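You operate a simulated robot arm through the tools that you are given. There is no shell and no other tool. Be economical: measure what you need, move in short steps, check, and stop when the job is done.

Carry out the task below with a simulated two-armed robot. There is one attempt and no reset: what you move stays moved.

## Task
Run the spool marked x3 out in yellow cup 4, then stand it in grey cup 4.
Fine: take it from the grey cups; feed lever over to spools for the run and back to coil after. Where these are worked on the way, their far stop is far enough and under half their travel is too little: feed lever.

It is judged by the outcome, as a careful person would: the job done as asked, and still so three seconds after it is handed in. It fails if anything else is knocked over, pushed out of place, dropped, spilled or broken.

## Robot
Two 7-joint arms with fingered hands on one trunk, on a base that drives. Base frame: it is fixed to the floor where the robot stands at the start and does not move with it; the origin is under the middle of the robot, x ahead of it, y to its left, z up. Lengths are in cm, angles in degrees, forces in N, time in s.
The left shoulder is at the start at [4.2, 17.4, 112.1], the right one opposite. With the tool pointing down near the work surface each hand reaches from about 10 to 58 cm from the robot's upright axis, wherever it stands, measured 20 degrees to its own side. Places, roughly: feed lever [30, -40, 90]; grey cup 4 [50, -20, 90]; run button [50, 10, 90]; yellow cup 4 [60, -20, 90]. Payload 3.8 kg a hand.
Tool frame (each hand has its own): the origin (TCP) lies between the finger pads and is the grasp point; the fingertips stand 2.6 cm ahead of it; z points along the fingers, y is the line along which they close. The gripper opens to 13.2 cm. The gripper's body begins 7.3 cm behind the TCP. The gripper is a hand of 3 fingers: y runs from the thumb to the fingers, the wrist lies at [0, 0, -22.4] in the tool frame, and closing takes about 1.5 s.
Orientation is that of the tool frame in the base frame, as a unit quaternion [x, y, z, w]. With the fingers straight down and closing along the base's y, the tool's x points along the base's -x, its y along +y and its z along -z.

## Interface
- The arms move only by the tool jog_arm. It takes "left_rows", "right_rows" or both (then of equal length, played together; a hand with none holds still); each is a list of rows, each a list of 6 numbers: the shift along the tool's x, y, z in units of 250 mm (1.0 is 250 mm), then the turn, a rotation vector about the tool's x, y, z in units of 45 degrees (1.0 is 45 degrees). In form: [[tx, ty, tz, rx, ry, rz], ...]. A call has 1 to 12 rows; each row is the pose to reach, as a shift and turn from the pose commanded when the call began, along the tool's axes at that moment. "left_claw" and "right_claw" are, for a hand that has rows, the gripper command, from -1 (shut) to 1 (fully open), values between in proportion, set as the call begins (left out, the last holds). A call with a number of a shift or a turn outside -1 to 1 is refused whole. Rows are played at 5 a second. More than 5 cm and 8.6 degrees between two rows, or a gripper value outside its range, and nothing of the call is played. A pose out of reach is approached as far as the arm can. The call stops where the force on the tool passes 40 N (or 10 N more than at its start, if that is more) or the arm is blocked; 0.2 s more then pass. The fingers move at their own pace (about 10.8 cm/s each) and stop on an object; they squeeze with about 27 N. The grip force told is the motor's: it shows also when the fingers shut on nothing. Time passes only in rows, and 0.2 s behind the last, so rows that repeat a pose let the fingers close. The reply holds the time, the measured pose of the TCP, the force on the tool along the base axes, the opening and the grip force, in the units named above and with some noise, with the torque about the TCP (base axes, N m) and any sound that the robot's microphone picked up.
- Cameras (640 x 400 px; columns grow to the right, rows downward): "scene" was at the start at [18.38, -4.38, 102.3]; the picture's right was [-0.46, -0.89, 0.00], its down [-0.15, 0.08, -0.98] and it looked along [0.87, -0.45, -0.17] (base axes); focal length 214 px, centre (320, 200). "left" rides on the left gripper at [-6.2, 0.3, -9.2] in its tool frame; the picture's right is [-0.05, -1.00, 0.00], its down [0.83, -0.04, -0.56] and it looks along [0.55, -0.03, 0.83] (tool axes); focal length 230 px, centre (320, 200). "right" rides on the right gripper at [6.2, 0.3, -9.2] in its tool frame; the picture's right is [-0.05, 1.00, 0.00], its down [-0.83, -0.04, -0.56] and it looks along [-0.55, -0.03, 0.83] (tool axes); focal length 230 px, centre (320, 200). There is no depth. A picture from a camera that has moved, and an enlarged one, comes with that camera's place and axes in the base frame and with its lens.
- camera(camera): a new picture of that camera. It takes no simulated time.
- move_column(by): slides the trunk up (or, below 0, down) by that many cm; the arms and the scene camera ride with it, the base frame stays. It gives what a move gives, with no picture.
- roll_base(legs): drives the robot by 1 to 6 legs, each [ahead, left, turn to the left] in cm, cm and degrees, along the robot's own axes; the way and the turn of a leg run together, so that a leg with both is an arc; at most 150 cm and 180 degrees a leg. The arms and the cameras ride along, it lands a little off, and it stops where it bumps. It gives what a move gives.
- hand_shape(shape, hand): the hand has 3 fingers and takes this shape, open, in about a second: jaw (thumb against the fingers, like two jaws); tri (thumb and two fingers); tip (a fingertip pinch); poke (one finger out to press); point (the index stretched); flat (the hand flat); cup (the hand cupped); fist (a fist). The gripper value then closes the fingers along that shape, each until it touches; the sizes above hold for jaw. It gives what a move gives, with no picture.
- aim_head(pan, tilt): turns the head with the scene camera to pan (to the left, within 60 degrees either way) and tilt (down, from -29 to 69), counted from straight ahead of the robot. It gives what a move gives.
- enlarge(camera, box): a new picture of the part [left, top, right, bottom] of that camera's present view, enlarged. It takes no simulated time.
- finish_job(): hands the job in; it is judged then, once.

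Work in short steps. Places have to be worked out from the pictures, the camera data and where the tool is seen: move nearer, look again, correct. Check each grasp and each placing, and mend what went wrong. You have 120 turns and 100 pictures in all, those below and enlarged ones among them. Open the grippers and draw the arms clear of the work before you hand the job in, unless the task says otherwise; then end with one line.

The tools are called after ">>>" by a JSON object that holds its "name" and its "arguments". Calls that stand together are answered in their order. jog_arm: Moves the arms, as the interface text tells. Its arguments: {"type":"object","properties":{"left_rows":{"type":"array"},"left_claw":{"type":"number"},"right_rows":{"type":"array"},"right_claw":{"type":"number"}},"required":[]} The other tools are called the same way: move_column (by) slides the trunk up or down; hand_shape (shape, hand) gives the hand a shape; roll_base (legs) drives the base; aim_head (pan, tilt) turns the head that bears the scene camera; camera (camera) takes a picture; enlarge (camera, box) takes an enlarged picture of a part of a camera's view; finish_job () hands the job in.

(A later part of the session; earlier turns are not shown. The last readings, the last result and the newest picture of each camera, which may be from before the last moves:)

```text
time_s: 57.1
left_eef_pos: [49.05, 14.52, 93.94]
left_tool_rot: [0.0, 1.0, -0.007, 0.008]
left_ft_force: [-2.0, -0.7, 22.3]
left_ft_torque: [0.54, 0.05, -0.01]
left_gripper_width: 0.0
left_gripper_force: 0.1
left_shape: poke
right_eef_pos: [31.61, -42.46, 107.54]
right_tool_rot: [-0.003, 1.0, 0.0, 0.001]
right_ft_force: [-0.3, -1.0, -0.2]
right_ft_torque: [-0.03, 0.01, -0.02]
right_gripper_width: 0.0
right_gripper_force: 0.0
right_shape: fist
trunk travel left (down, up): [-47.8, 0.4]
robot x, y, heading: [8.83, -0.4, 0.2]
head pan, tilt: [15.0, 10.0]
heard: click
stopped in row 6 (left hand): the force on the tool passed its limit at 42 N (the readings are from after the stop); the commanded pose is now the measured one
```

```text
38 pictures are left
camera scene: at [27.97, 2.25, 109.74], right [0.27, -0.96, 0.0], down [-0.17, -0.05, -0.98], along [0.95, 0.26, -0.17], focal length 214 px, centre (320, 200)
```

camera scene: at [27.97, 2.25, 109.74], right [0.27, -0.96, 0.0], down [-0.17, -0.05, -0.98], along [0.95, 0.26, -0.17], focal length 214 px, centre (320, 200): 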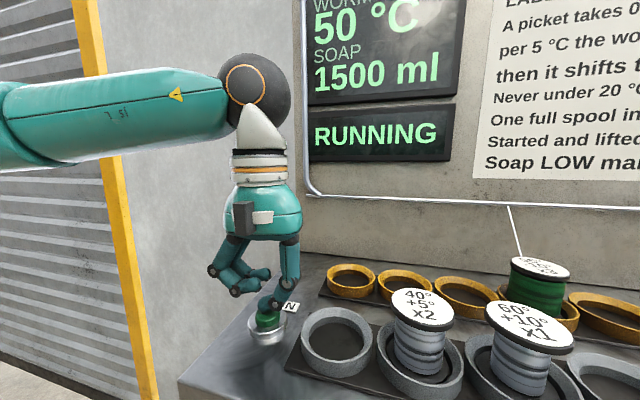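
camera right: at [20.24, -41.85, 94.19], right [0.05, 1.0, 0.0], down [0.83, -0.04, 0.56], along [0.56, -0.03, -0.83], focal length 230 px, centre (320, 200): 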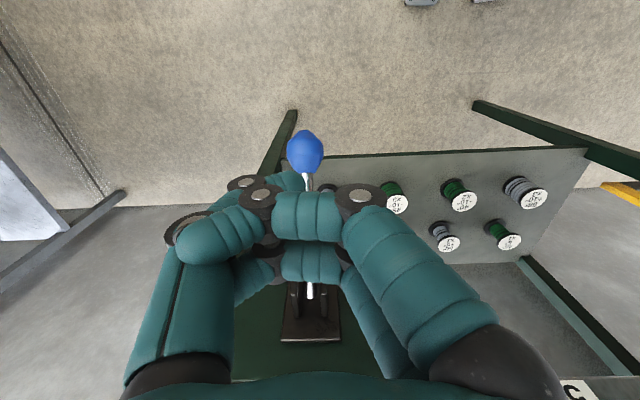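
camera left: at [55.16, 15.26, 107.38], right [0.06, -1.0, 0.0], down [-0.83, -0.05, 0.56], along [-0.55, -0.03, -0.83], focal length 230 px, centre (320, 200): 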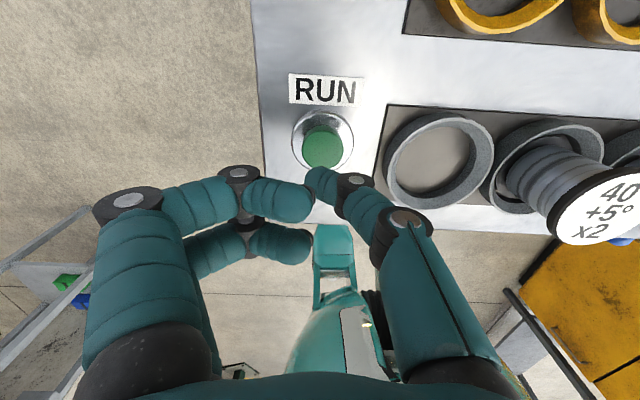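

RUNNING, with a click. I lift the left hand off, move it away, and wait for the run to end.

>>> {"name": "jog_arm", "arguments": {"left_rows": [[0, 0, -0.15, 0, 0, 0], [0, 0.1, -0.3, 0, 0, 0], [0.1, 0.2, -0.45, 0, 0, 0], [0.2, 0.3, -0.5, 0, 0, 0], [0.25, 0.35, -0.5, 0, 0, 0], [0.25, 0.35, -0.5, 0, 0, 0], [0.25, 0.35, -0.5, 0, 0, 0], [0.25, 0.35, -0.5, 0, 0, 0], [0.25, 0.35, -0.5, 0, 0, 0], [0.25, 0.35, -0.5, 0, 0, 0], [0.25, 0.35, -0.5, 0, 0, 0], [0.25, 0.35, -0.5, 0, 0, 0]]}}

>>> {"name": "camera", "arguments": {"camera": "scene"}}

```text
refused: row 3 steps farther than a row can; nothing moved
```

```text
37 pictures are left
camera scene: at [27.97, 2.25, 109.74], right [0.27, -0.96, 0.0], down [-0.17, -0.05, -0.98], along [0.95, 0.26, -0.17], focal length 214 px, centre (320, 200)
```

scene: 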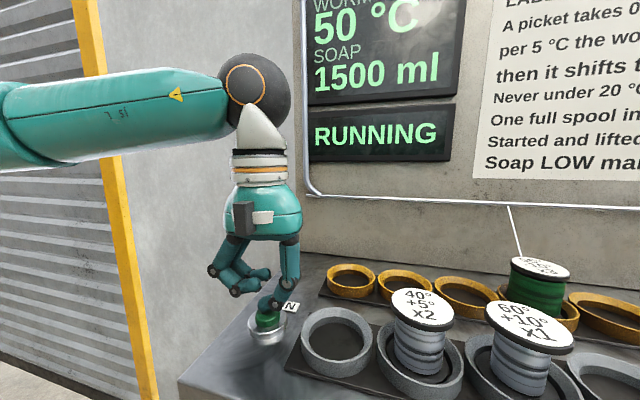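

A row step was too long; I repeat with smaller steps.

>>> {"name": "jog_arm", "arguments": {"left_rows": [[0, 0, -0.15, 0, 0, 0], [0, 0.08, -0.28, 0, 0, 0], [0.06, 0.16, -0.4, 0, 0, 0], [0.14, 0.25, -0.48, 0, 0, 0], [0.22, 0.34, -0.5, 0, 0, 0], [0.25, 0.35, -0.5, 0, 0, 0], [0.25, 0.35, -0.5, 0, 0, 0], [0.25, 0.35, -0.5, 0, 0, 0], [0.25, 0.35, -0.5, 0, 0, 0], [0.25, 0.35, -0.5, 0, 0, 0], [0.25, 0.35, -0.5, 0, 0, 0], [0.25, 0.35, -0.5, 0, 0, 0]]}}

>>> {"name": "camera", "arguments": {"camera": "scene"}}

```text
time_s: 59.7
left_eef_pos: [42.81, 23.62, 105.61]
left_tool_rot: [-0.001, 1.0, -0.004, 0.004]
left_ft_force: [-0.2, -0.2, 0.5]
left_ft_torque: [0.0, 0.0, 0.0]
left_gripper_width: 0.0
left_gripper_force: 0.2
left_shape: poke
right_eef_pos: [31.8, -42.31, 107.43]
right_tool_rot: [-0.003, 1.0, 0.002, 0.0]
right_ft_force: [-0.7, 0.1, 1.3]
right_ft_torque: [0.01, -0.01, 0.01]
right_gripper_width: 0.0
right_gripper_force: 0.1
right_shape: fist
trunk travel left (down, up): [-47.8, 0.4]
robot x, y, heading: [8.67, -0.54, 0.5]
head pan, tilt: [15.0, 10.0]
```

```text
36 pictures are left
camera scene: at [28.11, 2.31, 109.7], right [0.27, -0.96, 0.0], down [-0.17, -0.05, -0.98], along [0.95, 0.26, -0.17], focal length 214 px, centre (320, 200)
```

scene: 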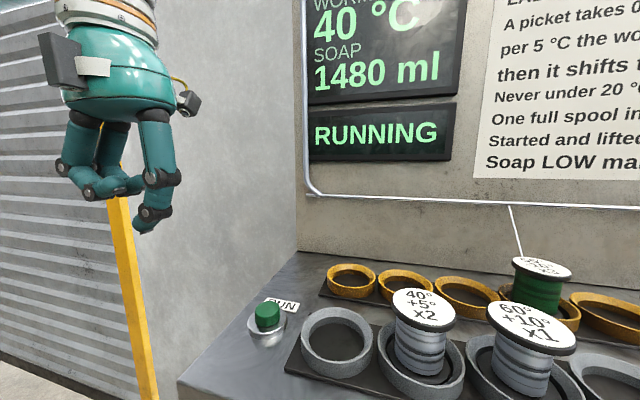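

Heat has shifted to 40 °C, soap 1480, still RUNNING. Meanwhile I back the base and restore the right hand to jaw shape.

>>> {"name": "roll_base", "arguments": {"legs": [[-8, 0, 0]]}}

>>> {"name": "hand_shape", "arguments": {"shape": "jaw", "hand": "right"}}

>>> {"name": "aim_head", "arguments": {"pan": 0, "tilt": 5}}

>>> {"name": "camera", "arguments": {"camera": "scene"}}

```text
time_s: 60.8
left_eef_pos: [34.6, 23.55, 105.54]
left_tool_rot: [-0.001, 1.0, -0.004, 0.003]
left_ft_force: [0.0, 0.3, 0.1]
left_ft_torque: [-0.03, -0.01, 0.02]
left_gripper_width: 0.0
left_gripper_force: 0.3
left_shape: poke
right_eef_pos: [23.63, -42.44, 107.39]
right_tool_rot: [-0.001, 1.0, 0.001, 0.001]
right_ft_force: [-0.9, -0.5, 1.2]
right_ft_torque: [0.01, 0.02, 0.0]
right_gripper_width: 0.0
right_gripper_force: 0.0
right_shape: fist
trunk travel left (down, up): [-47.8, 0.4]
robot x, y, heading: [0.55, -0.29, 0.4]
head pan, tilt: [15.0, 10.0]
```

```text
time_s: 61.7
left_eef_pos: [34.81, 23.46, 105.68]
left_tool_rot: [-0.001, 1.0, -0.004, 0.003]
left_ft_force: [-0.1, 0.8, -0.7]
left_ft_torque: [0.01, -0.01, 0.0]
left_gripper_width: 0.0
left_gripper_force: 0.1
left_shape: poke
right_eef_pos: [23.8, -42.45, 107.43]
right_tool_rot: [-0.002, 1.0, 0.001, 0.001]
right_ft_force: [-0.2, -0.7, -0.6]
right_ft_torque: [-0.02, -0.01, 0.02]
right_gripper_width: 13.19
right_gripper_force: 0.2
right_shape: jaw
trunk travel left (down, up): [-47.8, 0.4]
robot x, y, heading: [0.63, -0.09, 0.1]
head pan, tilt: [15.0, 10.0]
```

```text
time_s: 62.5
left_eef_pos: [34.75, 23.54, 105.59]
left_tool_rot: [-0.001, 1.0, -0.005, 0.003]
left_ft_force: [0.1, -0.6, -0.2]
left_ft_torque: [0.02, 0.01, 0.01]
left_gripper_width: 0.0
left_gripper_force: 0.0
left_shape: poke
right_eef_pos: [23.82, -42.48, 107.58]
right_tool_rot: [-0.002, 1.0, 0.001, 0.0]
right_ft_force: [0.0, 0.6, -0.9]
right_ft_torque: [0.0, -0.01, 0.01]
right_gripper_width: 13.2
right_gripper_force: 0.1
right_shape: jaw
trunk travel left (down, up): [-47.8, 0.4]
robot x, y, heading: [0.41, -0.54, 0.5]
head pan, tilt: [0.0, 5.0]
```

```text
35 pictures are left
camera scene: at [20.38, -0.16, 110.5], right [0.01, -1.0, 0.0], down [-0.09, 0.0, -1.0], along [1.0, 0.01, -0.09], focal length 214 px, centre (320, 200)
```

scene: 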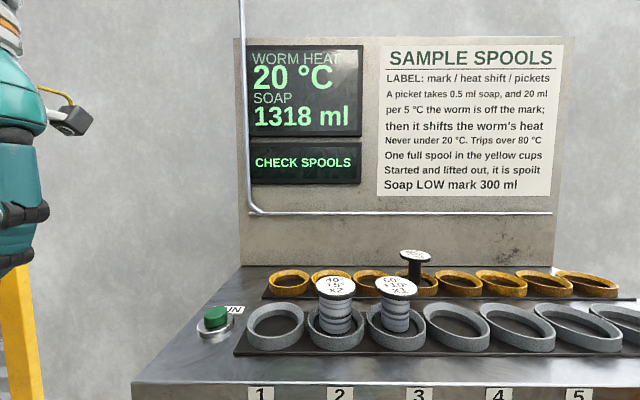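

The run finished: 20 °C and 1318 ml match three pickets (20+60+100+1.5 ml), and the spool is empty. Now the lever back up: trunk down 6 cm, jaws above the knob at (27.9, -43.4, 75).

>>> {"name": "move_column", "arguments": {"by": -6}}

>>> {"name": "jog_arm", "arguments": {"right_rows": [[-0.08, -0.02, 0.05, 0, 0, 0], [-0.164, -0.038, 0.15, 0, 0, 0], [-0.164, -0.038, 0.3, 0, 0, 0], [-0.164, -0.038, 0.45, 0, 0, 0], [-0.164, -0.038, 0.6, 0, 0, 0]], "right_claw": 0.4}}

>>> {"name": "camera", "arguments": {"camera": "right"}}

>>> {"name": "aim_head", "arguments": {"pan": -58, "tilt": 30}}

>>> {"name": "camera", "arguments": {"camera": "scene"}}

```text
time_s: 63.5
left_eef_pos: [34.82, 23.56, 99.57]
left_tool_rot: [-0.001, 1.0, -0.004, 0.004]
left_ft_force: [0.1, 0.2, 0.4]
left_ft_torque: [-0.01, -0.01, -0.01]
left_gripper_width: 0.02
left_gripper_force: 0.1
left_shape: poke
right_eef_pos: [23.77, -42.4, 101.43]
right_tool_rot: [-0.002, 1.0, 0.001, 0.001]
right_ft_force: [-0.3, 0.2, -0.4]
right_ft_torque: [0.03, 0.01, -0.04]
right_gripper_width: 13.21
right_gripper_force: 0.0
right_shape: jaw
trunk travel left (down, up): [-41.8, 6.4]
robot x, y, heading: [0.59, -0.18, 0.3]
head pan, tilt: [0.0, 5.0]
```

```text
time_s: 64.7
left_eef_pos: [34.79, 23.56, 99.7]
left_tool_rot: [-0.001, 1.0, -0.004, 0.003]
left_ft_force: [0.1, -0.2, -0.2]
left_ft_torque: [0.0, -0.01, 0.01]
left_gripper_width: 0.0
left_gripper_force: 0.1
left_shape: poke
right_eef_pos: [27.94, -43.34, 86.46]
right_tool_rot: [-0.001, 1.0, 0.001, 0.001]
right_ft_force: [0.3, -0.3, -0.6]
right_ft_torque: [0.01, -0.02, 0.01]
right_gripper_width: 9.28
right_gripper_force: 0.0
right_shape: jaw
trunk travel left (down, up): [-41.8, 6.4]
robot x, y, heading: [0.25, -0.27, 0.2]
head pan, tilt: [0.0, 5.0]
```

```text
34 pictures are left
camera right: at [21.68, -42.89, 95.74], right [0.05, 1.0, 0.0], down [0.83, -0.04, 0.56], along [0.56, -0.03, -0.83], focal length 230 px, centre (320, 200)
```

right: 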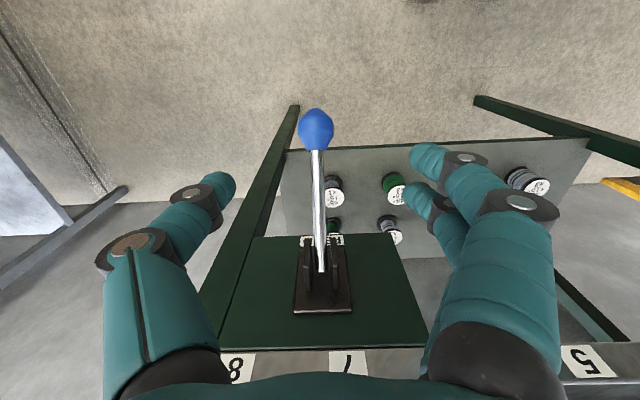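

```text
time_s: 65.9
left_eef_pos: [34.88, 23.53, 99.65]
left_tool_rot: [-0.001, 1.0, -0.004, 0.004]
left_ft_force: [0.4, -0.4, -0.1]
left_ft_torque: [-0.01, 0.04, -0.01]
left_gripper_width: 0.02
left_gripper_force: 0.0
left_shape: poke
right_eef_pos: [27.97, -43.29, 86.59]
right_tool_rot: [-0.002, 1.0, 0.001, 0.001]
right_ft_force: [0.6, 0.6, 0.8]
right_ft_torque: [-0.01, 0.03, 0.0]
right_gripper_width: 9.26
right_gripper_force: 0.0
right_shape: jaw
trunk travel left (down, up): [-41.8, 6.4]
robot x, y, heading: [0.29, -0.06, 0.3]
head pan, tilt: [-58.0, 30.0]
```

```text
33 pictures are left
camera scene: at [15.39, -7.86, 98.14], right [-0.84, -0.54, 0.0], down [-0.27, 0.42, -0.87], along [0.46, -0.73, -0.5], focal length 214 px, centre (320, 200)
```

scene: 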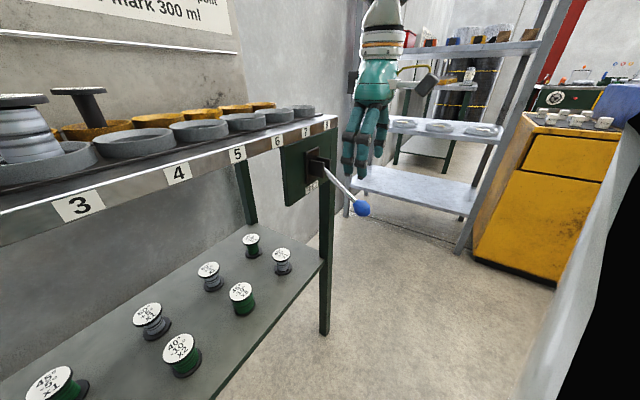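

Knob confirmed at (27.9, -43.5, 75). I lower around it and close the fingers beneath.

>>> {"name": "jog_arm", "arguments": {"right_rows": [[0, -0.006, 0.15, 0, 0, 0], [0, -0.006, 0.3, 0, 0, 0], [0, -0.006, 0.45, 0, 0, 0], [0, -0.006, 0.548, 0, 0, 0], [0, -0.006, 0.548, 0, 0, 0]]}}

>>> {"name": "jog_arm", "arguments": {"right_rows": [[0, 0, 0, 0, 0, 0], [0, 0, 0, 0, 0, 0], [0, 0, 0, 0, 0, 0], [0, 0, 0, 0, 0, 0], [0, 0, 0, 0, 0, 0], [0, 0, 0, 0, 0, 0]], "right_claw": -1}}

>>> {"name": "camera", "arguments": {"camera": "right"}}

>>> {"name": "enlarge", "arguments": {"camera": "scene", "box": [270, 100, 450, 260]}}

```text
time_s: 67.1
left_eef_pos: [34.77, 23.61, 99.53]
left_tool_rot: [-0.001, 1.0, -0.004, 0.002]
left_ft_force: [-0.6, 0.0, -0.3]
left_ft_torque: [-0.02, 0.03, 0.0]
left_gripper_width: 0.02
left_gripper_force: 0.0
left_shape: poke
right_eef_pos: [27.89, -43.36, 72.77]
right_tool_rot: [-0.002, 1.0, 0.001, 0.001]
right_ft_force: [-0.5, 0.8, 0.4]
right_ft_torque: [0.0, 0.01, -0.03]
right_gripper_width: 9.26
right_gripper_force: 0.0
right_shape: jaw
trunk travel left (down, up): [-41.8, 6.4]
robot x, y, heading: [0.37, -0.15, 0.2]
head pan, tilt: [-58.0, 30.0]
```

```text
time_s: 68.5
left_eef_pos: [34.85, 23.54, 99.62]
left_tool_rot: [-0.001, 1.0, -0.005, 0.004]
left_ft_force: [0.0, -0.5, -0.2]
left_ft_torque: [0.01, 0.0, -0.05]
left_gripper_width: 0.0
left_gripper_force: 0.1
left_shape: poke
right_eef_pos: [27.89, -43.56, 72.77]
right_tool_rot: [-0.002, 1.0, 0.0, 0.001]
right_ft_force: [1.3, -8.0, -2.5]
right_ft_torque: [0.12, 0.0, 0.04]
right_gripper_width: 0.01
right_gripper_force: 27.2
right_shape: jaw
trunk travel left (down, up): [-41.8, 6.4]
robot x, y, heading: [-0.1, -0.34, 0.3]
head pan, tilt: [-58.0, 30.0]
```

```text
32 pictures are left
camera right: at [21.6, -43.09, 82.15], right [0.05, 1.0, 0.0], down [0.83, -0.04, 0.56], along [0.56, -0.03, -0.83], focal length 230 px, centre (320, 200)
```

right: 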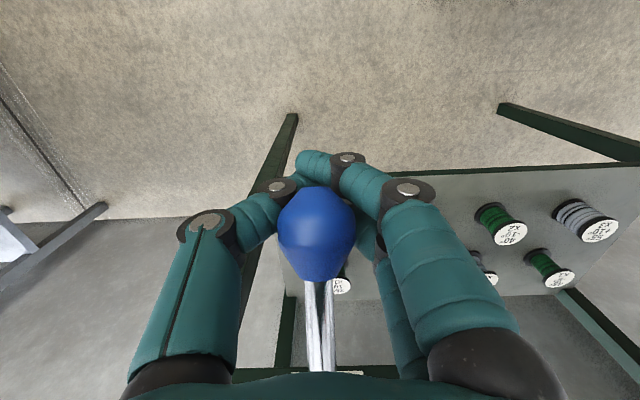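

```text
2.50 times, centred on (360, 180) of scene
camera zoom: at [15.39, -7.94, 98.13], right [-0.85, -0.53, 0.0], down [-0.27, 0.42, -0.87], along [0.46, -0.73, -0.5], focal length 536 px, centre (220, 250)
```

zoom: 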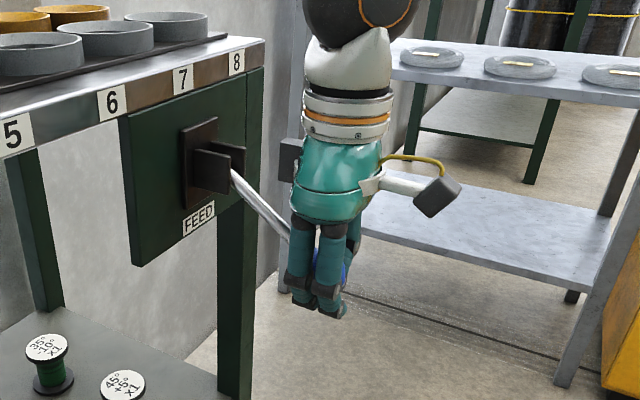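

Caged under the knob. I lift along the lever's arc.

>>> {"name": "jog_arm", "arguments": {"right_rows": [[0.03, 0, -0.06, 0, 0, 0], [0.05, 0, -0.124, 0, 0, 0], [0.065, 0, -0.19, 0, 0, 0], [0.07, 0, -0.252, 0, 0, 0], [0.065, 0, -0.315, 0, 0, 0], [0.05, 0, -0.376, 0, 0, 0], [0.03, 0, -0.44, 0, 0, 0], [0, 0, -0.5, 0, 0, 0], [0, 0, -0.53, 0, 0, 0], [0, 0, -0.545, 0, 0, 0]]}}

>>> {"name": "camera", "arguments": {"camera": "right"}}

>>> {"name": "enlarge", "arguments": {"camera": "scene", "box": [270, 60, 450, 220]}}

```text
time_s: 70.7
left_eef_pos: [34.82, 23.42, 99.71]
left_tool_rot: [-0.001, 1.0, -0.005, 0.003]
left_ft_force: [1.1, -0.1, 0.5]
left_ft_torque: [-0.01, 0.02, 0.01]
left_gripper_width: 0.0
left_gripper_force: 0.0
left_shape: poke
right_eef_pos: [27.9, -43.47, 86.27]
right_tool_rot: [-0.001, 1.0, 0.001, 0.0]
right_ft_force: [-0.6, -1.3, -1.9]
right_ft_torque: [0.05, 0.02, -0.03]
right_gripper_width: 0.01
right_gripper_force: 26.9
right_shape: jaw
trunk travel left (down, up): [-41.8, 6.4]
robot x, y, heading: [0.63, 0.08, 0.2]
head pan, tilt: [-58.0, 30.0]
```

```text
30 pictures are left
camera right: at [21.57, -43.17, 95.72], right [0.05, 1.0, 0.0], down [0.83, -0.04, 0.56], along [0.56, -0.03, -0.83], focal length 230 px, centre (320, 200)
```

right: 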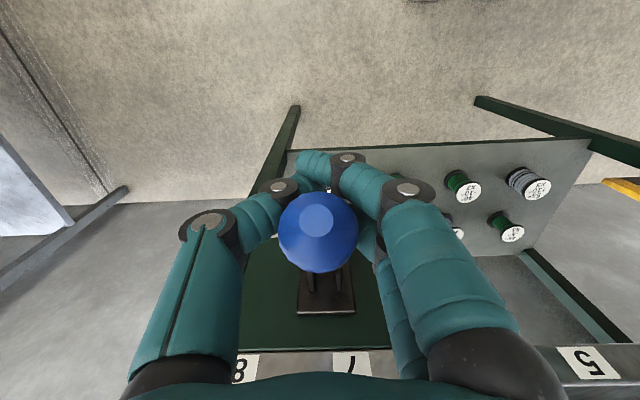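

```text
2.50 times, centred on (360, 140) of scene
camera zoom: at [15.38, -7.88, 98.13], right [-0.85, -0.53, 0.0], down [-0.27, 0.42, -0.87], along [0.46, -0.73, -0.5], focal length 536 px, centre (220, 350)
```

zoom: 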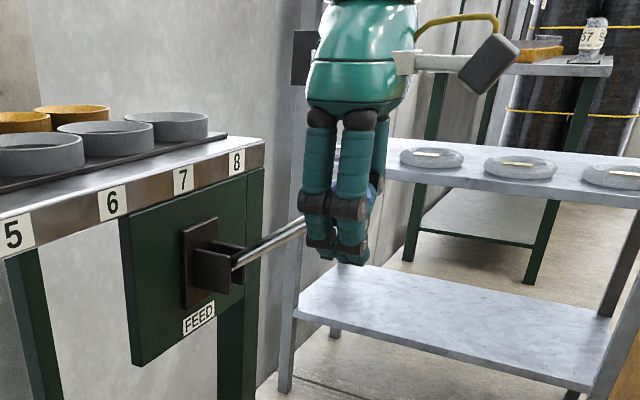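

The lever is back up. I open, rise off the knob, and check lever and screen.

>>> {"name": "jog_arm", "arguments": {"right_rows": [[0, 0, 0, 0, 0, 0], [0, 0, 0, 0, 0, 0], [0, 0, 0, 0, 0, 0], [0, 0, 0, 0, 0, 0], [0, 0, 0, 0, 0, 0], [0, 0, -0.15, 0, 0, 0], [0, 0, -0.3, 0, 0, 0], [0, 0, -0.48, 0, 0, 0], [0, 0, -0.66, 0, 0, 0], [0.05, 0.1, -0.8, 0, 0, 0], [0.05, 0.28, -0.86, 0, 0, 0], [0, 0.45, -0.92, 0, 0, 0]], "right_claw": 0.4}}

>>> {"name": "camera", "arguments": {"camera": "scene"}}

>>> {"name": "aim_head", "arguments": {"pan": -10, "tilt": 12}}

>>> {"name": "camera", "arguments": {"camera": "scene"}}

```text
time_s: 73.3
left_eef_pos: [34.89, 23.56, 99.57]
left_tool_rot: [0.0, 1.0, -0.005, 0.003]
left_ft_force: [-1.1, -0.6, -0.3]
left_ft_torque: [0.0, 0.02, 0.03]
left_gripper_width: 0.0
left_gripper_force: 0.0
left_shape: poke
right_eef_pos: [27.87, -32.27, 109.45]
right_tool_rot: [-0.002, 1.0, 0.001, 0.001]
right_ft_force: [-0.3, 0.2, 0.3]
right_ft_torque: [-0.04, -0.01, 0.01]
right_gripper_width: 9.23
right_gripper_force: 0.0
right_shape: jaw
trunk travel left (down, up): [-41.8, 6.4]
robot x, y, heading: [0.42, -0.02, 0.1]
head pan, tilt: [-58.0, 30.0]
```

```text
28 pictures are left
camera scene: at [15.42, -7.81, 98.13], right [-0.85, -0.53, 0.0], down [-0.27, 0.42, -0.87], along [0.46, -0.73, -0.5], focal length 214 px, centre (320, 200)
```

scene: 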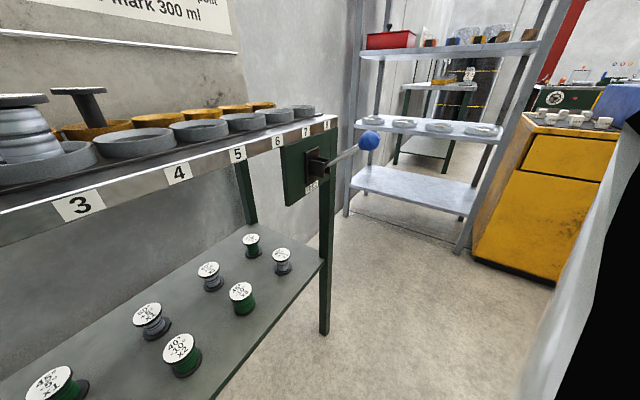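

```text
time_s: 74.5
left_eef_pos: [34.81, 23.59, 99.67]
left_tool_rot: [-0.001, 1.0, -0.005, 0.004]
left_ft_force: [-0.2, 0.1, -0.6]
left_ft_torque: [-0.01, -0.01, -0.01]
left_gripper_width: 0.0
left_gripper_force: 0.0
left_shape: poke
right_eef_pos: [27.84, -32.31, 109.26]
right_tool_rot: [-0.002, 1.0, 0.001, 0.001]
right_ft_force: [0.6, 0.2, 0.0]
right_ft_torque: [-0.01, 0.0, -0.02]
right_gripper_width: 9.21
right_gripper_force: 0.1
right_shape: jaw
trunk travel left (down, up): [-41.8, 6.4]
robot x, y, heading: [0.71, -0.03, 0.4]
head pan, tilt: [-10.0, 12.0]
```

```text
27 pictures are left
camera scene: at [19.73, -1.8, 101.05], right [-0.17, -0.99, 0.0], down [-0.21, 0.04, -0.98], along [0.96, -0.17, -0.21], focal length 214 px, centre (320, 200)
```

scene: 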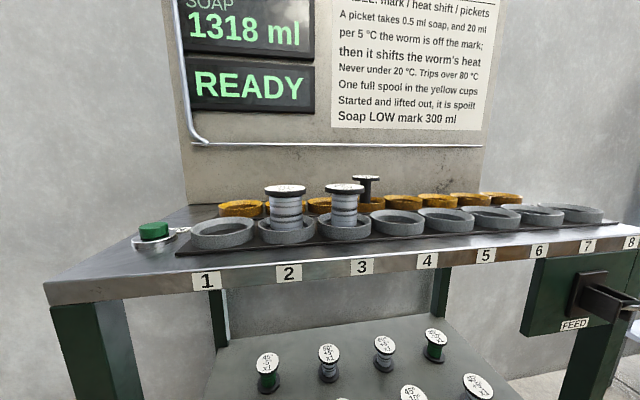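

READY again, lever up at coil. Now the empty spool: I drive ahead 16 cm with the right hand high, then move above yellow 4.

>>> {"name": "roll_base", "arguments": {"legs": [[15.9, 0, 0]]}}

>>> {"name": "jog_arm", "arguments": {"right_rows": [[-0.12, 0.12, 0, 0, 0, 0], [-0.24, 0.24, 0, 0, 0, 0], [-0.36, 0.36, 0, 0, 0, 0], [-0.48, 0.48, 0, 0, 0, 0], [-0.6, 0.58, 0, 0, 0, 0], [-0.64, 0.58, 0, 0, 0, 0]], "right_claw": 0.8}}

>>> {"name": "camera", "arguments": {"camera": "right"}}

>>> {"name": "aim_head", "arguments": {"pan": -40, "tilt": 20}}

>>> {"name": "camera", "arguments": {"camera": "scene"}}

```text
time_s: 75.9
left_eef_pos: [50.91, 23.54, 99.65]
left_tool_rot: [-0.001, 1.0, -0.005, 0.004]
left_ft_force: [0.1, 0.5, -0.5]
left_ft_torque: [-0.02, -0.01, 0.0]
left_gripper_width: 0.0
left_gripper_force: 0.1
left_shape: poke
right_eef_pos: [43.87, -32.15, 109.42]
right_tool_rot: [-0.002, 1.0, 0.001, 0.001]
right_ft_force: [0.2, 0.4, -0.2]
right_ft_torque: [0.0, 0.0, 0.0]
right_gripper_width: 9.21
right_gripper_force: 0.0
right_shape: jaw
trunk travel left (down, up): [-41.8, 6.4]
robot x, y, heading: [16.75, 0.01, 0.5]
head pan, tilt: [-10.0, 12.0]
```

```text
time_s: 77.3
left_eef_pos: [50.85, 23.45, 99.72]
left_tool_rot: [0.0, 1.0, -0.005, 0.004]
left_ft_force: [0.2, -0.1, 0.9]
left_ft_torque: [0.02, 0.03, 0.01]
left_gripper_width: 0.0
left_gripper_force: 0.1
left_shape: poke
right_eef_pos: [59.82, -17.61, 109.58]
right_tool_rot: [-0.001, 1.0, 0.001, 0.001]
right_ft_force: [-0.9, 1.0, 0.4]
right_ft_torque: [-0.01, 0.0, 0.01]
right_gripper_width: 11.84
right_gripper_force: 0.1
right_shape: jaw
trunk travel left (down, up): [-41.8, 6.4]
robot x, y, heading: [16.69, -0.46, 0.3]
head pan, tilt: [-10.0, 12.0]
```

```text
26 pictures are left
camera right: at [53.55, -17.23, 119.0], right [0.05, 1.0, 0.0], down [0.83, -0.04, 0.56], along [0.56, -0.03, -0.83], focal length 230 px, centre (320, 200)
```

right: 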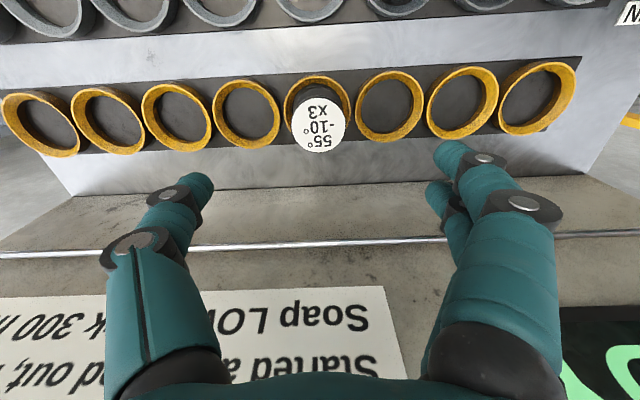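

```text
time_s: 78.3
left_eef_pos: [50.88, 23.64, 99.64]
left_tool_rot: [-0.001, 1.0, -0.005, 0.003]
left_ft_force: [-0.6, -0.1, 0.0]
left_ft_torque: [-0.02, -0.02, 0.01]
left_gripper_width: 0.01
left_gripper_force: 0.1
left_shape: poke
right_eef_pos: [59.81, -17.65, 109.76]
right_tool_rot: [-0.002, 1.0, 0.002, 0.001]
right_ft_force: [-0.3, 0.1, 0.0]
right_ft_torque: [0.0, -0.01, 0.0]
right_gripper_width: 11.85
right_gripper_force: 0.0
right_shape: jaw
trunk travel left (down, up): [-41.8, 6.4]
robot x, y, heading: [16.6, -0.17, 0.3]
head pan, tilt: [-40.0, 20.0]
```

```text
25 pictures are left
camera scene: at [33.8, -6.07, 99.75], right [-0.64, -0.77, 0.0], down [-0.26, 0.22, -0.94], along [0.72, -0.6, -0.34], focal length 214 px, centre (320, 200)
```

scene: 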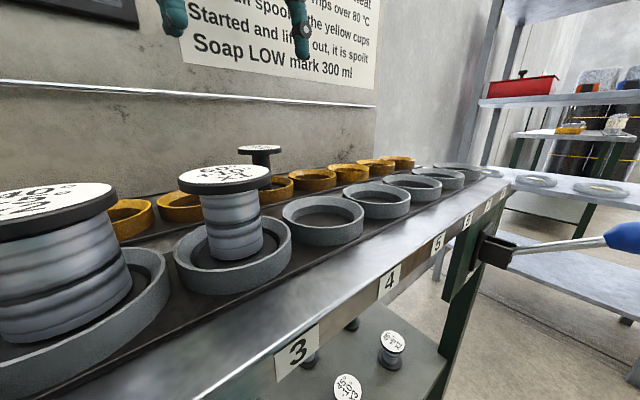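

The empty x3 spool is at (60.0, -17.8). I descend with the arm to z≈101 and then with the trunk.

>>> {"name": "jog_arm", "arguments": {"right_rows": [[-0.012, -0.006, 0.12, 0, 0, 0], [-0.012, -0.006, 0.24, 0, 0, 0], [-0.012, -0.006, 0.33, 0, 0, 0], [-0.012, -0.006, 0.33, 0, 0, 0]]}}

>>> {"name": "move_column", "arguments": {"by": -5}}

>>> {"name": "camera", "arguments": {"camera": "right"}}

```text
time_s: 79.3
left_eef_pos: [50.93, 23.6, 99.65]
left_tool_rot: [0.0, 1.0, -0.004, 0.003]
left_ft_force: [-0.1, 1.4, -1.0]
left_ft_torque: [-0.03, 0.01, 0.02]
left_gripper_width: 0.01
left_gripper_force: 0.0
left_shape: poke
right_eef_pos: [60.18, -17.76, 101.09]
right_tool_rot: [-0.001, 1.0, 0.001, 0.002]
right_ft_force: [0.4, 0.0, 1.0]
right_ft_torque: [0.01, 0.0, 0.02]
right_gripper_width: 11.86
right_gripper_force: 0.1
right_shape: jaw
trunk travel left (down, up): [-41.8, 6.4]
robot x, y, heading: [17.02, 0.05, 0.4]
head pan, tilt: [-40.0, 20.0]
```

```text
time_s: 80.2
left_eef_pos: [50.82, 23.64, 94.54]
left_tool_rot: [0.0, 1.0, -0.004, 0.004]
left_ft_force: [-0.8, -1.2, -0.4]
left_ft_torque: [-0.02, 0.02, 0.0]
left_gripper_width: 0.0
left_gripper_force: 0.0
left_shape: poke
right_eef_pos: [60.04, -17.74, 96.15]
right_tool_rot: [-0.002, 1.0, 0.001, 0.002]
right_ft_force: [0.4, 0.6, -0.1]
right_ft_torque: [0.0, -0.01, 0.01]
right_gripper_width: 11.86
right_gripper_force: 0.0
right_shape: jaw
trunk travel left (down, up): [-36.8, 11.4]
robot x, y, heading: [16.7, -0.16, 0.2]
head pan, tilt: [-40.0, 20.0]
```

```text
24 pictures are left
camera right: at [53.85, -17.37, 105.49], right [0.05, 1.0, 0.0], down [0.83, -0.04, 0.56], along [0.56, -0.03, -0.83], focal length 230 px, centre (320, 200)
```

right: 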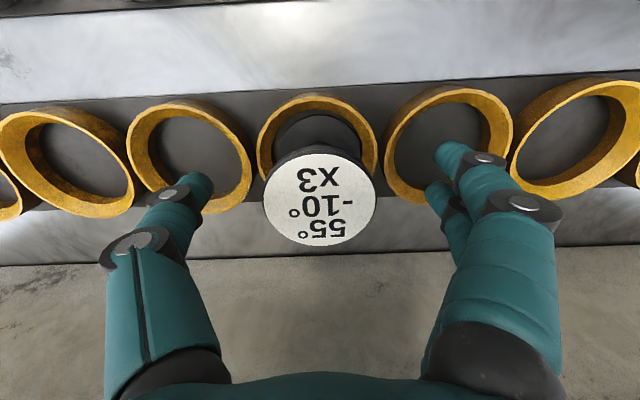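

Centred over the spool. I lower 1.1 cm more (raising the left hand for clearance) and close.

>>> {"name": "jog_arm", "arguments": {"left_rows": [[0, 0, -0.15, 0, 0, 0], [0, 0, -0.3, 0, 0, 0], [0, 0, -0.4, 0, 0, 0]]}}

>>> {"name": "move_column", "arguments": {"by": -1.1}}

>>> {"name": "jog_arm", "arguments": {"right_rows": [[0, 0, 0, 0, 0, 0], [0, 0, 0, 0, 0, 0], [0, 0, 0, 0, 0, 0], [0, 0, 0, 0, 0, 0], [0, 0, 0, 0, 0, 0], [0, 0, 0, 0, 0, 0], [0, 0, 0, 0, 0, 0], [0, 0, 0, 0, 0, 0]], "right_claw": -1}}

>>> {"name": "camera", "arguments": {"camera": "right"}}

>>> {"name": "enlarge", "arguments": {"camera": "scene", "box": [180, 20, 380, 200]}}

```text
time_s: 81.0
left_eef_pos: [50.72, 23.85, 104.63]
left_tool_rot: [0.0, 1.0, -0.004, 0.004]
left_ft_force: [-0.6, 0.3, -0.5]
left_ft_torque: [-0.05, -0.01, 0.01]
left_gripper_width: 0.0
left_gripper_force: 0.0
left_shape: poke
right_eef_pos: [60.15, -17.84, 96.24]
right_tool_rot: [-0.002, 1.0, 0.001, 0.002]
right_ft_force: [0.3, -0.4, -0.7]
right_ft_torque: [0.01, -0.02, -0.03]
right_gripper_width: 11.85
right_gripper_force: 0.1
right_shape: jaw
trunk travel left (down, up): [-36.8, 11.4]
robot x, y, heading: [16.51, -0.06, 0.2]
head pan, tilt: [-40.0, 20.0]
```

```text
time_s: 81.6
left_eef_pos: [50.78, 23.73, 103.44]
left_tool_rot: [0.0, 1.0, -0.004, 0.003]
left_ft_force: [0.3, -0.5, 0.2]
left_ft_torque: [-0.01, -0.02, -0.03]
left_gripper_width: 0.0
left_gripper_force: 0.0
left_shape: poke
right_eef_pos: [60.26, -17.75, 95.04]
right_tool_rot: [-0.002, 1.0, 0.0, 0.001]
right_ft_force: [-0.5, 1.1, -0.2]
right_ft_torque: [0.03, 0.01, 0.0]
right_gripper_width: 11.83
right_gripper_force: 0.0
right_shape: jaw
trunk travel left (down, up): [-35.7, 12.5]
robot x, y, heading: [16.65, -0.16, 0.3]
head pan, tilt: [-40.0, 20.0]
```

```text
time_s: 83.4
left_eef_pos: [50.94, 23.66, 103.49]
left_tool_rot: [0.0, 1.0, -0.004, 0.004]
left_ft_force: [0.8, 0.5, 0.5]
left_ft_torque: [0.02, 0.0, 0.03]
left_gripper_width: 0.04
left_gripper_force: 0.0
left_shape: poke
right_eef_pos: [60.12, -17.85, 95.02]
right_tool_rot: [-0.001, 1.0, 0.001, 0.001]
right_ft_force: [-0.9, 0.1, 0.4]
right_ft_torque: [-0.01, -0.02, -0.02]
right_gripper_width: 4.52
right_gripper_force: 27.5
right_shape: jaw
trunk travel left (down, up): [-35.7, 12.5]
robot x, y, heading: [16.61, -0.08, 0.3]
head pan, tilt: [-40.0, 20.0]
```

```text
23 pictures are left
camera right: at [53.87, -17.37, 104.36], right [0.05, 1.0, 0.0], down [0.83, -0.04, 0.56], along [0.56, -0.03, -0.83], focal length 230 px, centre (320, 200)
```

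right: 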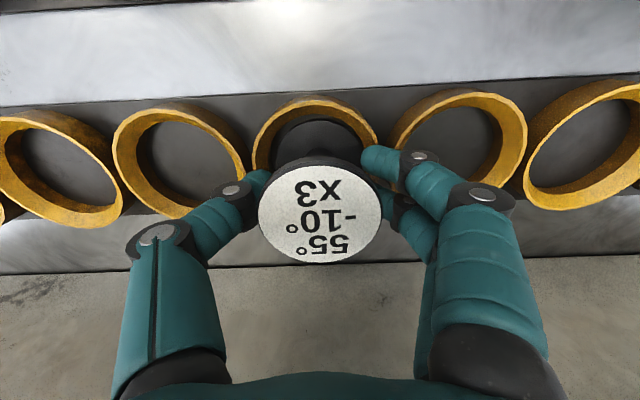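

```text
2.22 times, centred on (280, 110) of scene
camera zoom: at [32.87, -6.08, 92.52], right [-0.64, -0.77, 0.0], down [-0.26, 0.22, -0.94], along [0.72, -0.6, -0.34], focal length 477 px, centre (409, 400)
```

zoom: 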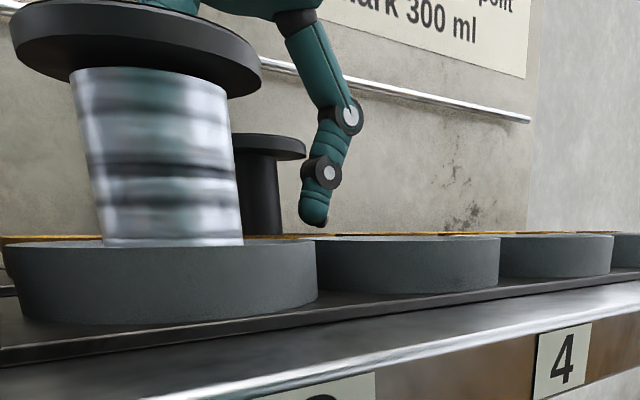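

Same grip (4.5 cm, 27 N) at the same height. I lift 6.5 cm with the trunk.

>>> {"name": "move_column", "arguments": {"by": 6.5}}

>>> {"name": "camera", "arguments": {"camera": "right"}}

>>> {"name": "camera", "arguments": {"camera": "scene"}}

```text
time_s: 84.4
left_eef_pos: [50.89, 23.54, 110.0]
left_tool_rot: [0.0, 1.0, -0.005, 0.002]
left_ft_force: [0.3, -0.6, -0.1]
left_ft_torque: [-0.03, 0.03, -0.01]
left_gripper_width: 0.0
left_gripper_force: 0.1
left_shape: poke
right_eef_pos: [60.17, -17.78, 101.41]
right_tool_rot: [-0.002, 1.0, 0.0, 0.0]
right_ft_force: [-0.2, 0.6, -2.8]
right_ft_torque: [0.01, -0.02, -0.01]
right_gripper_width: 4.5
right_gripper_force: 27.1
right_shape: jaw
trunk travel left (down, up): [-42.2, 6.0]
robot x, y, heading: [16.76, -0.16, 0.4]
head pan, tilt: [-40.0, 20.0]
```

```text
21 pictures are left
camera right: at [53.93, -17.4, 110.79], right [0.05, 1.0, 0.0], down [0.83, -0.04, 0.56], along [0.55, -0.03, -0.83], focal length 230 px, centre (320, 200)
```

right: 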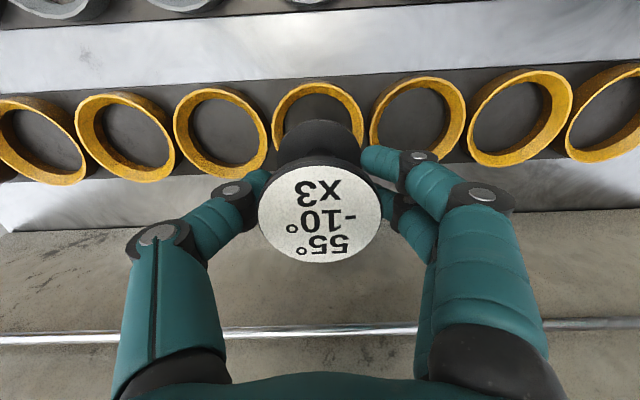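

```text
20 pictures are left
camera scene: at [33.91, -6.08, 100.25], right [-0.64, -0.77, 0.0], down [-0.26, 0.22, -0.94], along [0.72, -0.6, -0.34], focal length 214 px, centre (320, 200)
```

scene: 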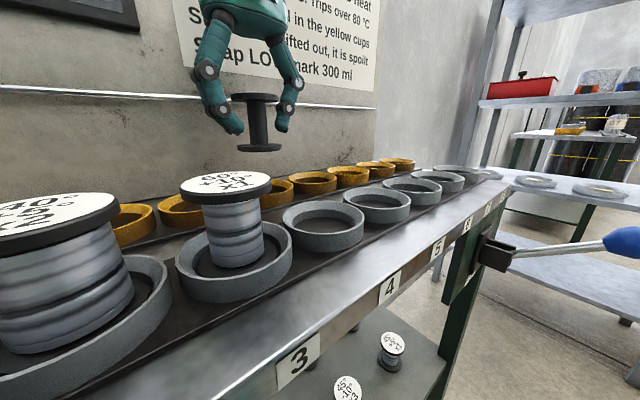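

Held upright. Grey 4 lies right beside the full spool in grey 3, so opening along y would hit it. I bring the spool back over the row a little high, then turn the hand 90° so it closes along x.

>>> {"name": "jog_arm", "arguments": {"right_rows": [[0.1, -0.02, -0.1, 0, 0, 0], [0.25, -0.06, -0.16, 0, 0, 0], [0.4, -0.1, -0.2, 0, 0, 0], [0.488, -0.12, -0.2, 0, 0, 0], [0.488, -0.12, -0.2, 0, 0, 0.18], [0.488, -0.12, -0.2, 0, 0, 0.36], [0.488, -0.12, -0.2, 0, 0, 0.54], [0.488, -0.12, -0.2, 0, 0, 0.72], [0.488, -0.12, -0.2, 0, 0, 0.9], [0.488, -0.12, -0.2, 0, 0, 1.0], [0.488, -0.12, -0.2, 0, 0, 1.0]]}}

>>> {"name": "camera", "arguments": {"camera": "scene"}}

```text
time_s: 86.8
left_eef_pos: [50.76, 23.83, 110.02]
left_tool_rot: [-0.002, 1.0, -0.004, 0.003]
left_ft_force: [-0.5, 0.1, 0.3]
left_ft_torque: [0.0, 0.0, -0.04]
left_gripper_width: 0.01
left_gripper_force: 0.1
left_shape: poke
right_eef_pos: [48.56, -25.57, 107.44]
right_tool_rot: [0.38, 0.925, 0.003, 0.0]
right_ft_force: [0.1, 0.1, -1.6]
right_ft_torque: [0.01, 0.01, 0.01]
right_gripper_width: 4.49
right_gripper_force: 27.0
right_shape: jaw
right hand out of reach, approached as far as the arm can: row 9, 10, 11
trunk travel left (down, up): [-42.2, 6.0]
robot x, y, heading: [16.81, -0.29, 0.4]
head pan, tilt: [-40.0, 20.0]
```

```text
19 pictures are left
camera scene: at [33.87, -6.07, 100.27], right [-0.64, -0.77, 0.0], down [-0.26, 0.22, -0.94], along [0.72, -0.6, -0.34], focal length 214 px, centre (320, 200)
```

scene: 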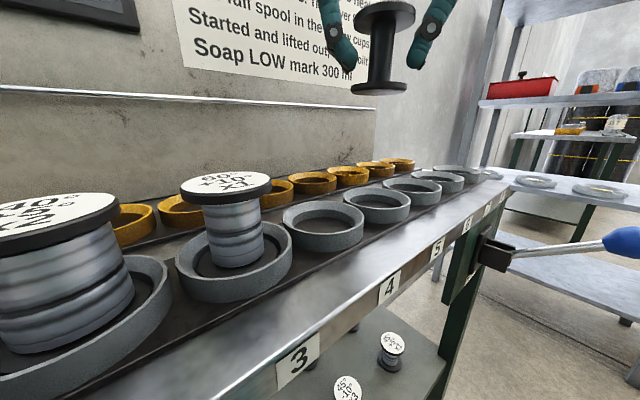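

The turn this way is limited (reached 45° but drifted to y=-25.6). I try turning the other way, in two calls.

>>> {"name": "jog_arm", "arguments": {"right_rows": [[0, 0, 0, 0, 0, -0.18], [0, 0, 0, 0, 0, -0.36], [0, 0, 0, 0, 0, -0.54], [0, 0, 0, 0, 0, -0.72], [0, 0, 0, 0, 0, -0.9], [0, 0, 0, 0, 0, -0.99]]}}

>>> {"name": "jog_arm", "arguments": {"right_rows": [[0, 0.06, 0, 0, 0, -0.18], [0, 0.12, 0, 0, 0, -0.36], [0, 0.16, 0, 0, 0, -0.54], [0, 0.2, 0, 0, 0, -0.72], [0, 0.2, 0, 0, 0, -0.9], [0, 0.2, 0, 0, 0, -1.0]]}}

```text
time_s: 88.2
left_eef_pos: [50.76, 23.73, 110.01]
left_tool_rot: [0.0, 1.0, -0.005, 0.004]
left_ft_force: [0.3, -0.5, -0.3]
left_ft_torque: [-0.02, 0.04, -0.03]
left_gripper_width: 0.0
left_gripper_force: 0.0
left_shape: poke
right_eef_pos: [48.69, -25.65, 107.47]
right_tool_rot: [0.001, 1.0, 0.001, 0.001]
right_ft_force: [-0.6, -0.2, -2.6]
right_ft_torque: [0.01, 0.01, 0.02]
right_gripper_width: 4.47
right_gripper_force: 27.0
right_shape: jaw
trunk travel left (down, up): [-42.2, 6.0]
robot x, y, heading: [16.39, -0.09, 0.4]
head pan, tilt: [-40.0, 20.0]
```

```text
time_s: 89.6
left_eef_pos: [50.73, 23.66, 110.03]
left_tool_rot: [0.0, 1.0, -0.005, 0.003]
left_ft_force: [-0.4, 1.2, 0.3]
left_ft_torque: [0.02, 0.0, -0.01]
left_gripper_width: 0.0
left_gripper_force: 0.1
left_shape: poke
right_eef_pos: [48.77, -20.63, 107.59]
right_tool_rot: [-0.382, 0.924, 0.0, 0.001]
right_ft_force: [0.1, 0.5, -3.2]
right_ft_torque: [-0.02, -0.02, -0.02]
right_gripper_width: 4.49
right_gripper_force: 26.6
right_shape: jaw
trunk travel left (down, up): [-42.2, 6.0]
robot x, y, heading: [16.61, -0.37, 0.3]
head pan, tilt: [-40.0, 20.0]
```

This direction works freely. I continue to about 85-90°.

>>> {"name": "jog_arm", "arguments": {"right_rows": [[0, 0, 0, 0, 0, -0.18], [0, 0, 0, 0, 0, -0.36], [0, 0, 0, 0, 0, -0.54], [0, 0, 0, 0, 0, -0.72], [0, 0, 0, 0, 0, -0.9], [0, 0, 0, 0, 0, -1.0], [0, 0, 0, 0, 0, -1.0]]}}

>>> {"name": "camera", "arguments": {"camera": "scene"}}

>>> {"name": "camera", "arguments": {"camera": "right"}}

```text
time_s: 91.2
left_eef_pos: [50.73, 23.71, 110.12]
left_tool_rot: [-0.001, 1.0, -0.004, 0.003]
left_ft_force: [0.5, 0.3, -0.9]
left_ft_torque: [-0.02, 0.02, -0.01]
left_gripper_width: 0.0
left_gripper_force: 0.0
left_shape: poke
right_eef_pos: [48.79, -20.55, 107.57]
right_tool_rot: [-0.706, 0.708, -0.001, 0.002]
right_ft_force: [-0.6, 0.1, -2.2]
right_ft_torque: [-0.02, 0.0, 0.0]
right_gripper_width: 4.51
right_gripper_force: 26.8
right_shape: jaw
trunk travel left (down, up): [-42.2, 6.0]
robot x, y, heading: [16.63, 0.09, 0.4]
head pan, tilt: [-40.0, 20.0]
```

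```text
18 pictures are left
camera scene: at [33.87, -6.08, 100.27], right [-0.64, -0.77, 0.0], down [-0.26, 0.22, -0.94], along [0.72, -0.6, -0.34], focal length 214 px, centre (320, 200)
```

scene: 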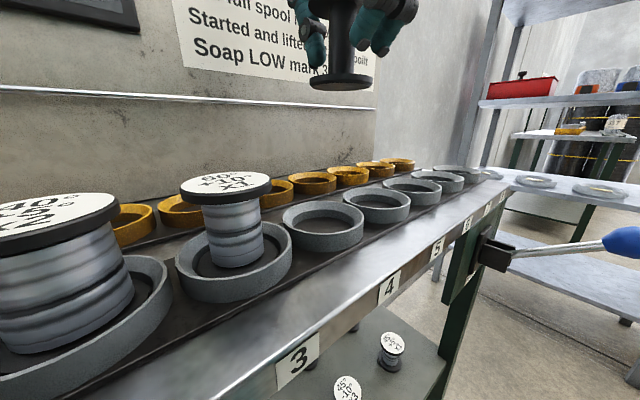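

```text
17 pictures are left
camera right: at [48.35, -26.63, 116.91], right [-1.0, 0.05, 0.0], down [0.04, 0.83, 0.56], along [0.03, 0.56, -0.83], focal length 230 px, centre (320, 200)
```

right: 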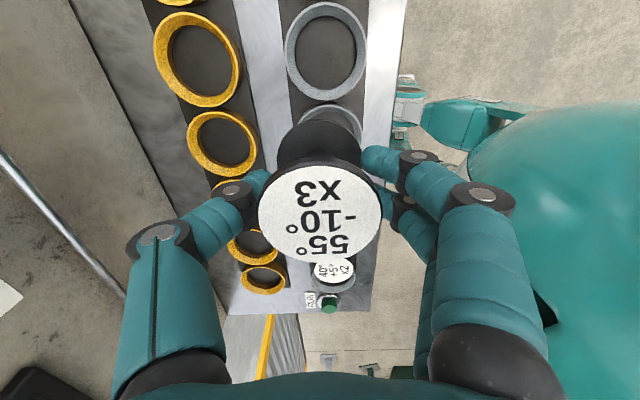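

Hand turned 90°; it now closes along x. I move over grey 4 at z≈101.5 and will match the cup's place in the hand camera with the lift-off reference (edges 272–365, top row ~82).

>>> {"name": "jog_arm", "arguments": {"right_rows": [[-0.05, 0.02, 0, 0, 0, 0], [-0.126, 0.044, 0, 0, 0, 0], [-0.126, 0.044, 0.12, 0, 0, 0], [-0.126, 0.044, 0.243, 0, 0, 0], [-0.126, 0.044, 0.243, 0, 0, 0]]}}

>>> {"name": "camera", "arguments": {"camera": "right"}}

>>> {"name": "camera", "arguments": {"camera": "scene"}}

```text
time_s: 92.4
left_eef_pos: [50.7, 23.75, 110.08]
left_tool_rot: [-0.001, 1.0, -0.004, 0.004]
left_ft_force: [0.3, 0.0, 0.5]
left_ft_torque: [0.02, -0.02, 0.04]
left_gripper_width: 0.0
left_gripper_force: 0.2
left_shape: poke
right_eef_pos: [47.7, -17.13, 101.41]
right_tool_rot: [-0.706, 0.708, -0.001, 0.002]
right_ft_force: [0.6, -0.3, -2.4]
right_ft_torque: [0.02, -0.01, 0.0]
right_gripper_width: 4.52
right_gripper_force: 27.4
right_shape: jaw
trunk travel left (down, up): [-42.2, 6.0]
robot x, y, heading: [16.57, -0.37, 0.5]
head pan, tilt: [-40.0, 20.0]
```

```text
16 pictures are left
camera right: at [47.33, -23.23, 110.79], right [-1.0, 0.06, 0.0], down [0.04, 0.83, 0.56], along [0.03, 0.56, -0.83], focal length 230 px, centre (320, 200)
```

right: 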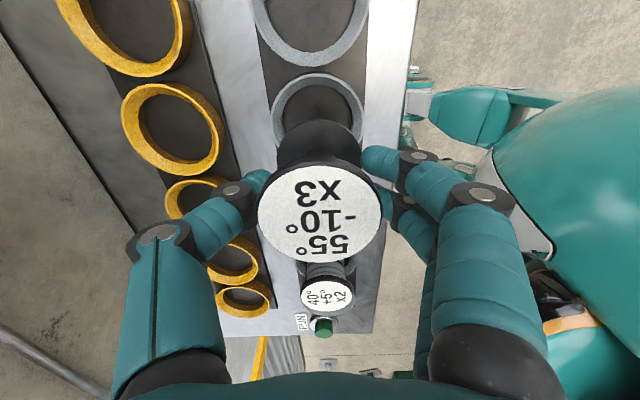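

```text
15 pictures are left
camera scene: at [33.84, -6.08, 100.28], right [-0.64, -0.77, 0.0], down [-0.26, 0.22, -0.94], along [0.72, -0.6, -0.34], focal length 214 px, centre (320, 200)
```

scene: 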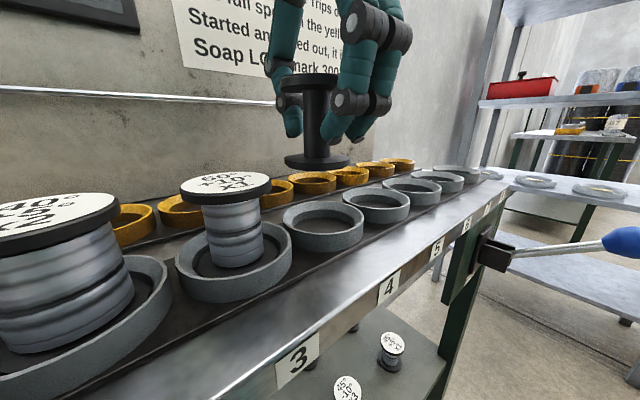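

Grey 4 sits ~8 px too high in the view, so I shift 0.6 cm toward -y, and lower to z≈98.

>>> {"name": "jog_arm", "arguments": {"right_rows": [[0.025, 0, 0, 0, 0, 0], [0.025, 0, 0.07, 0, 0, 0], [0.025, 0, 0.132, 0, 0, 0], [0.025, 0, 0.132, 0, 0, 0]]}}

>>> {"name": "camera", "arguments": {"camera": "right"}}

>>> {"name": "enlarge", "arguments": {"camera": "scene", "box": [220, 90, 420, 260]}}

```text
time_s: 93.4
left_eef_pos: [50.83, 23.66, 110.07]
left_tool_rot: [-0.001, 1.0, -0.005, 0.003]
left_ft_force: [0.1, 0.2, -0.4]
left_ft_torque: [0.06, 0.02, 0.0]
left_gripper_width: 0.0
left_gripper_force: 0.0
left_shape: poke
right_eef_pos: [47.76, -18.06, 98.18]
right_tool_rot: [-0.706, 0.708, -0.001, 0.002]
right_ft_force: [-0.5, -0.2, -2.7]
right_ft_torque: [0.03, 0.0, 0.04]
right_gripper_width: 4.51
right_gripper_force: 27.2
right_shape: jaw
trunk travel left (down, up): [-42.2, 6.0]
robot x, y, heading: [16.22, -0.06, 0.2]
head pan, tilt: [-40.0, 20.0]
```

```text
14 pictures are left
camera right: at [47.26, -23.98, 107.5], right [-1.0, 0.06, 0.0], down [0.04, 0.83, 0.56], along [0.03, 0.56, -0.83], focal length 230 px, centre (320, 200)
```

right: 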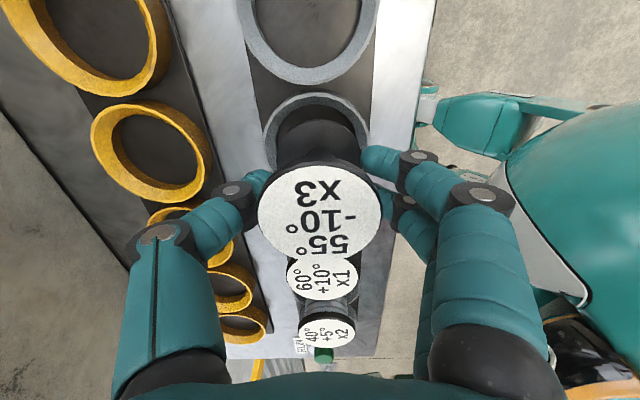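

```text
2.35 times, centred on (320, 175) of scene
camera zoom: at [33.85, -6.08, 100.27], right [-0.64, -0.77, 0.0], down [-0.26, 0.22, -0.94], along [0.72, -0.6, -0.34], focal length 505 px, centre (320, 259)
```

zoom: 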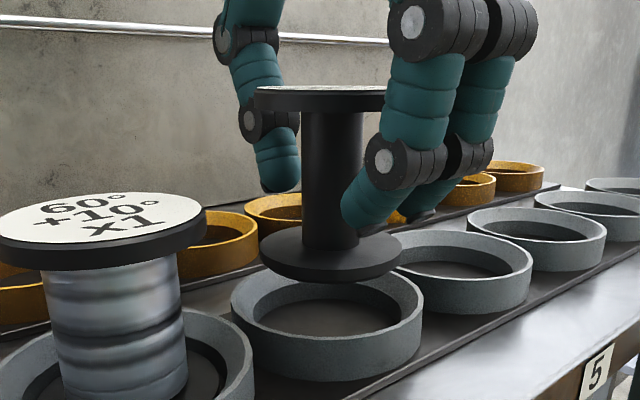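

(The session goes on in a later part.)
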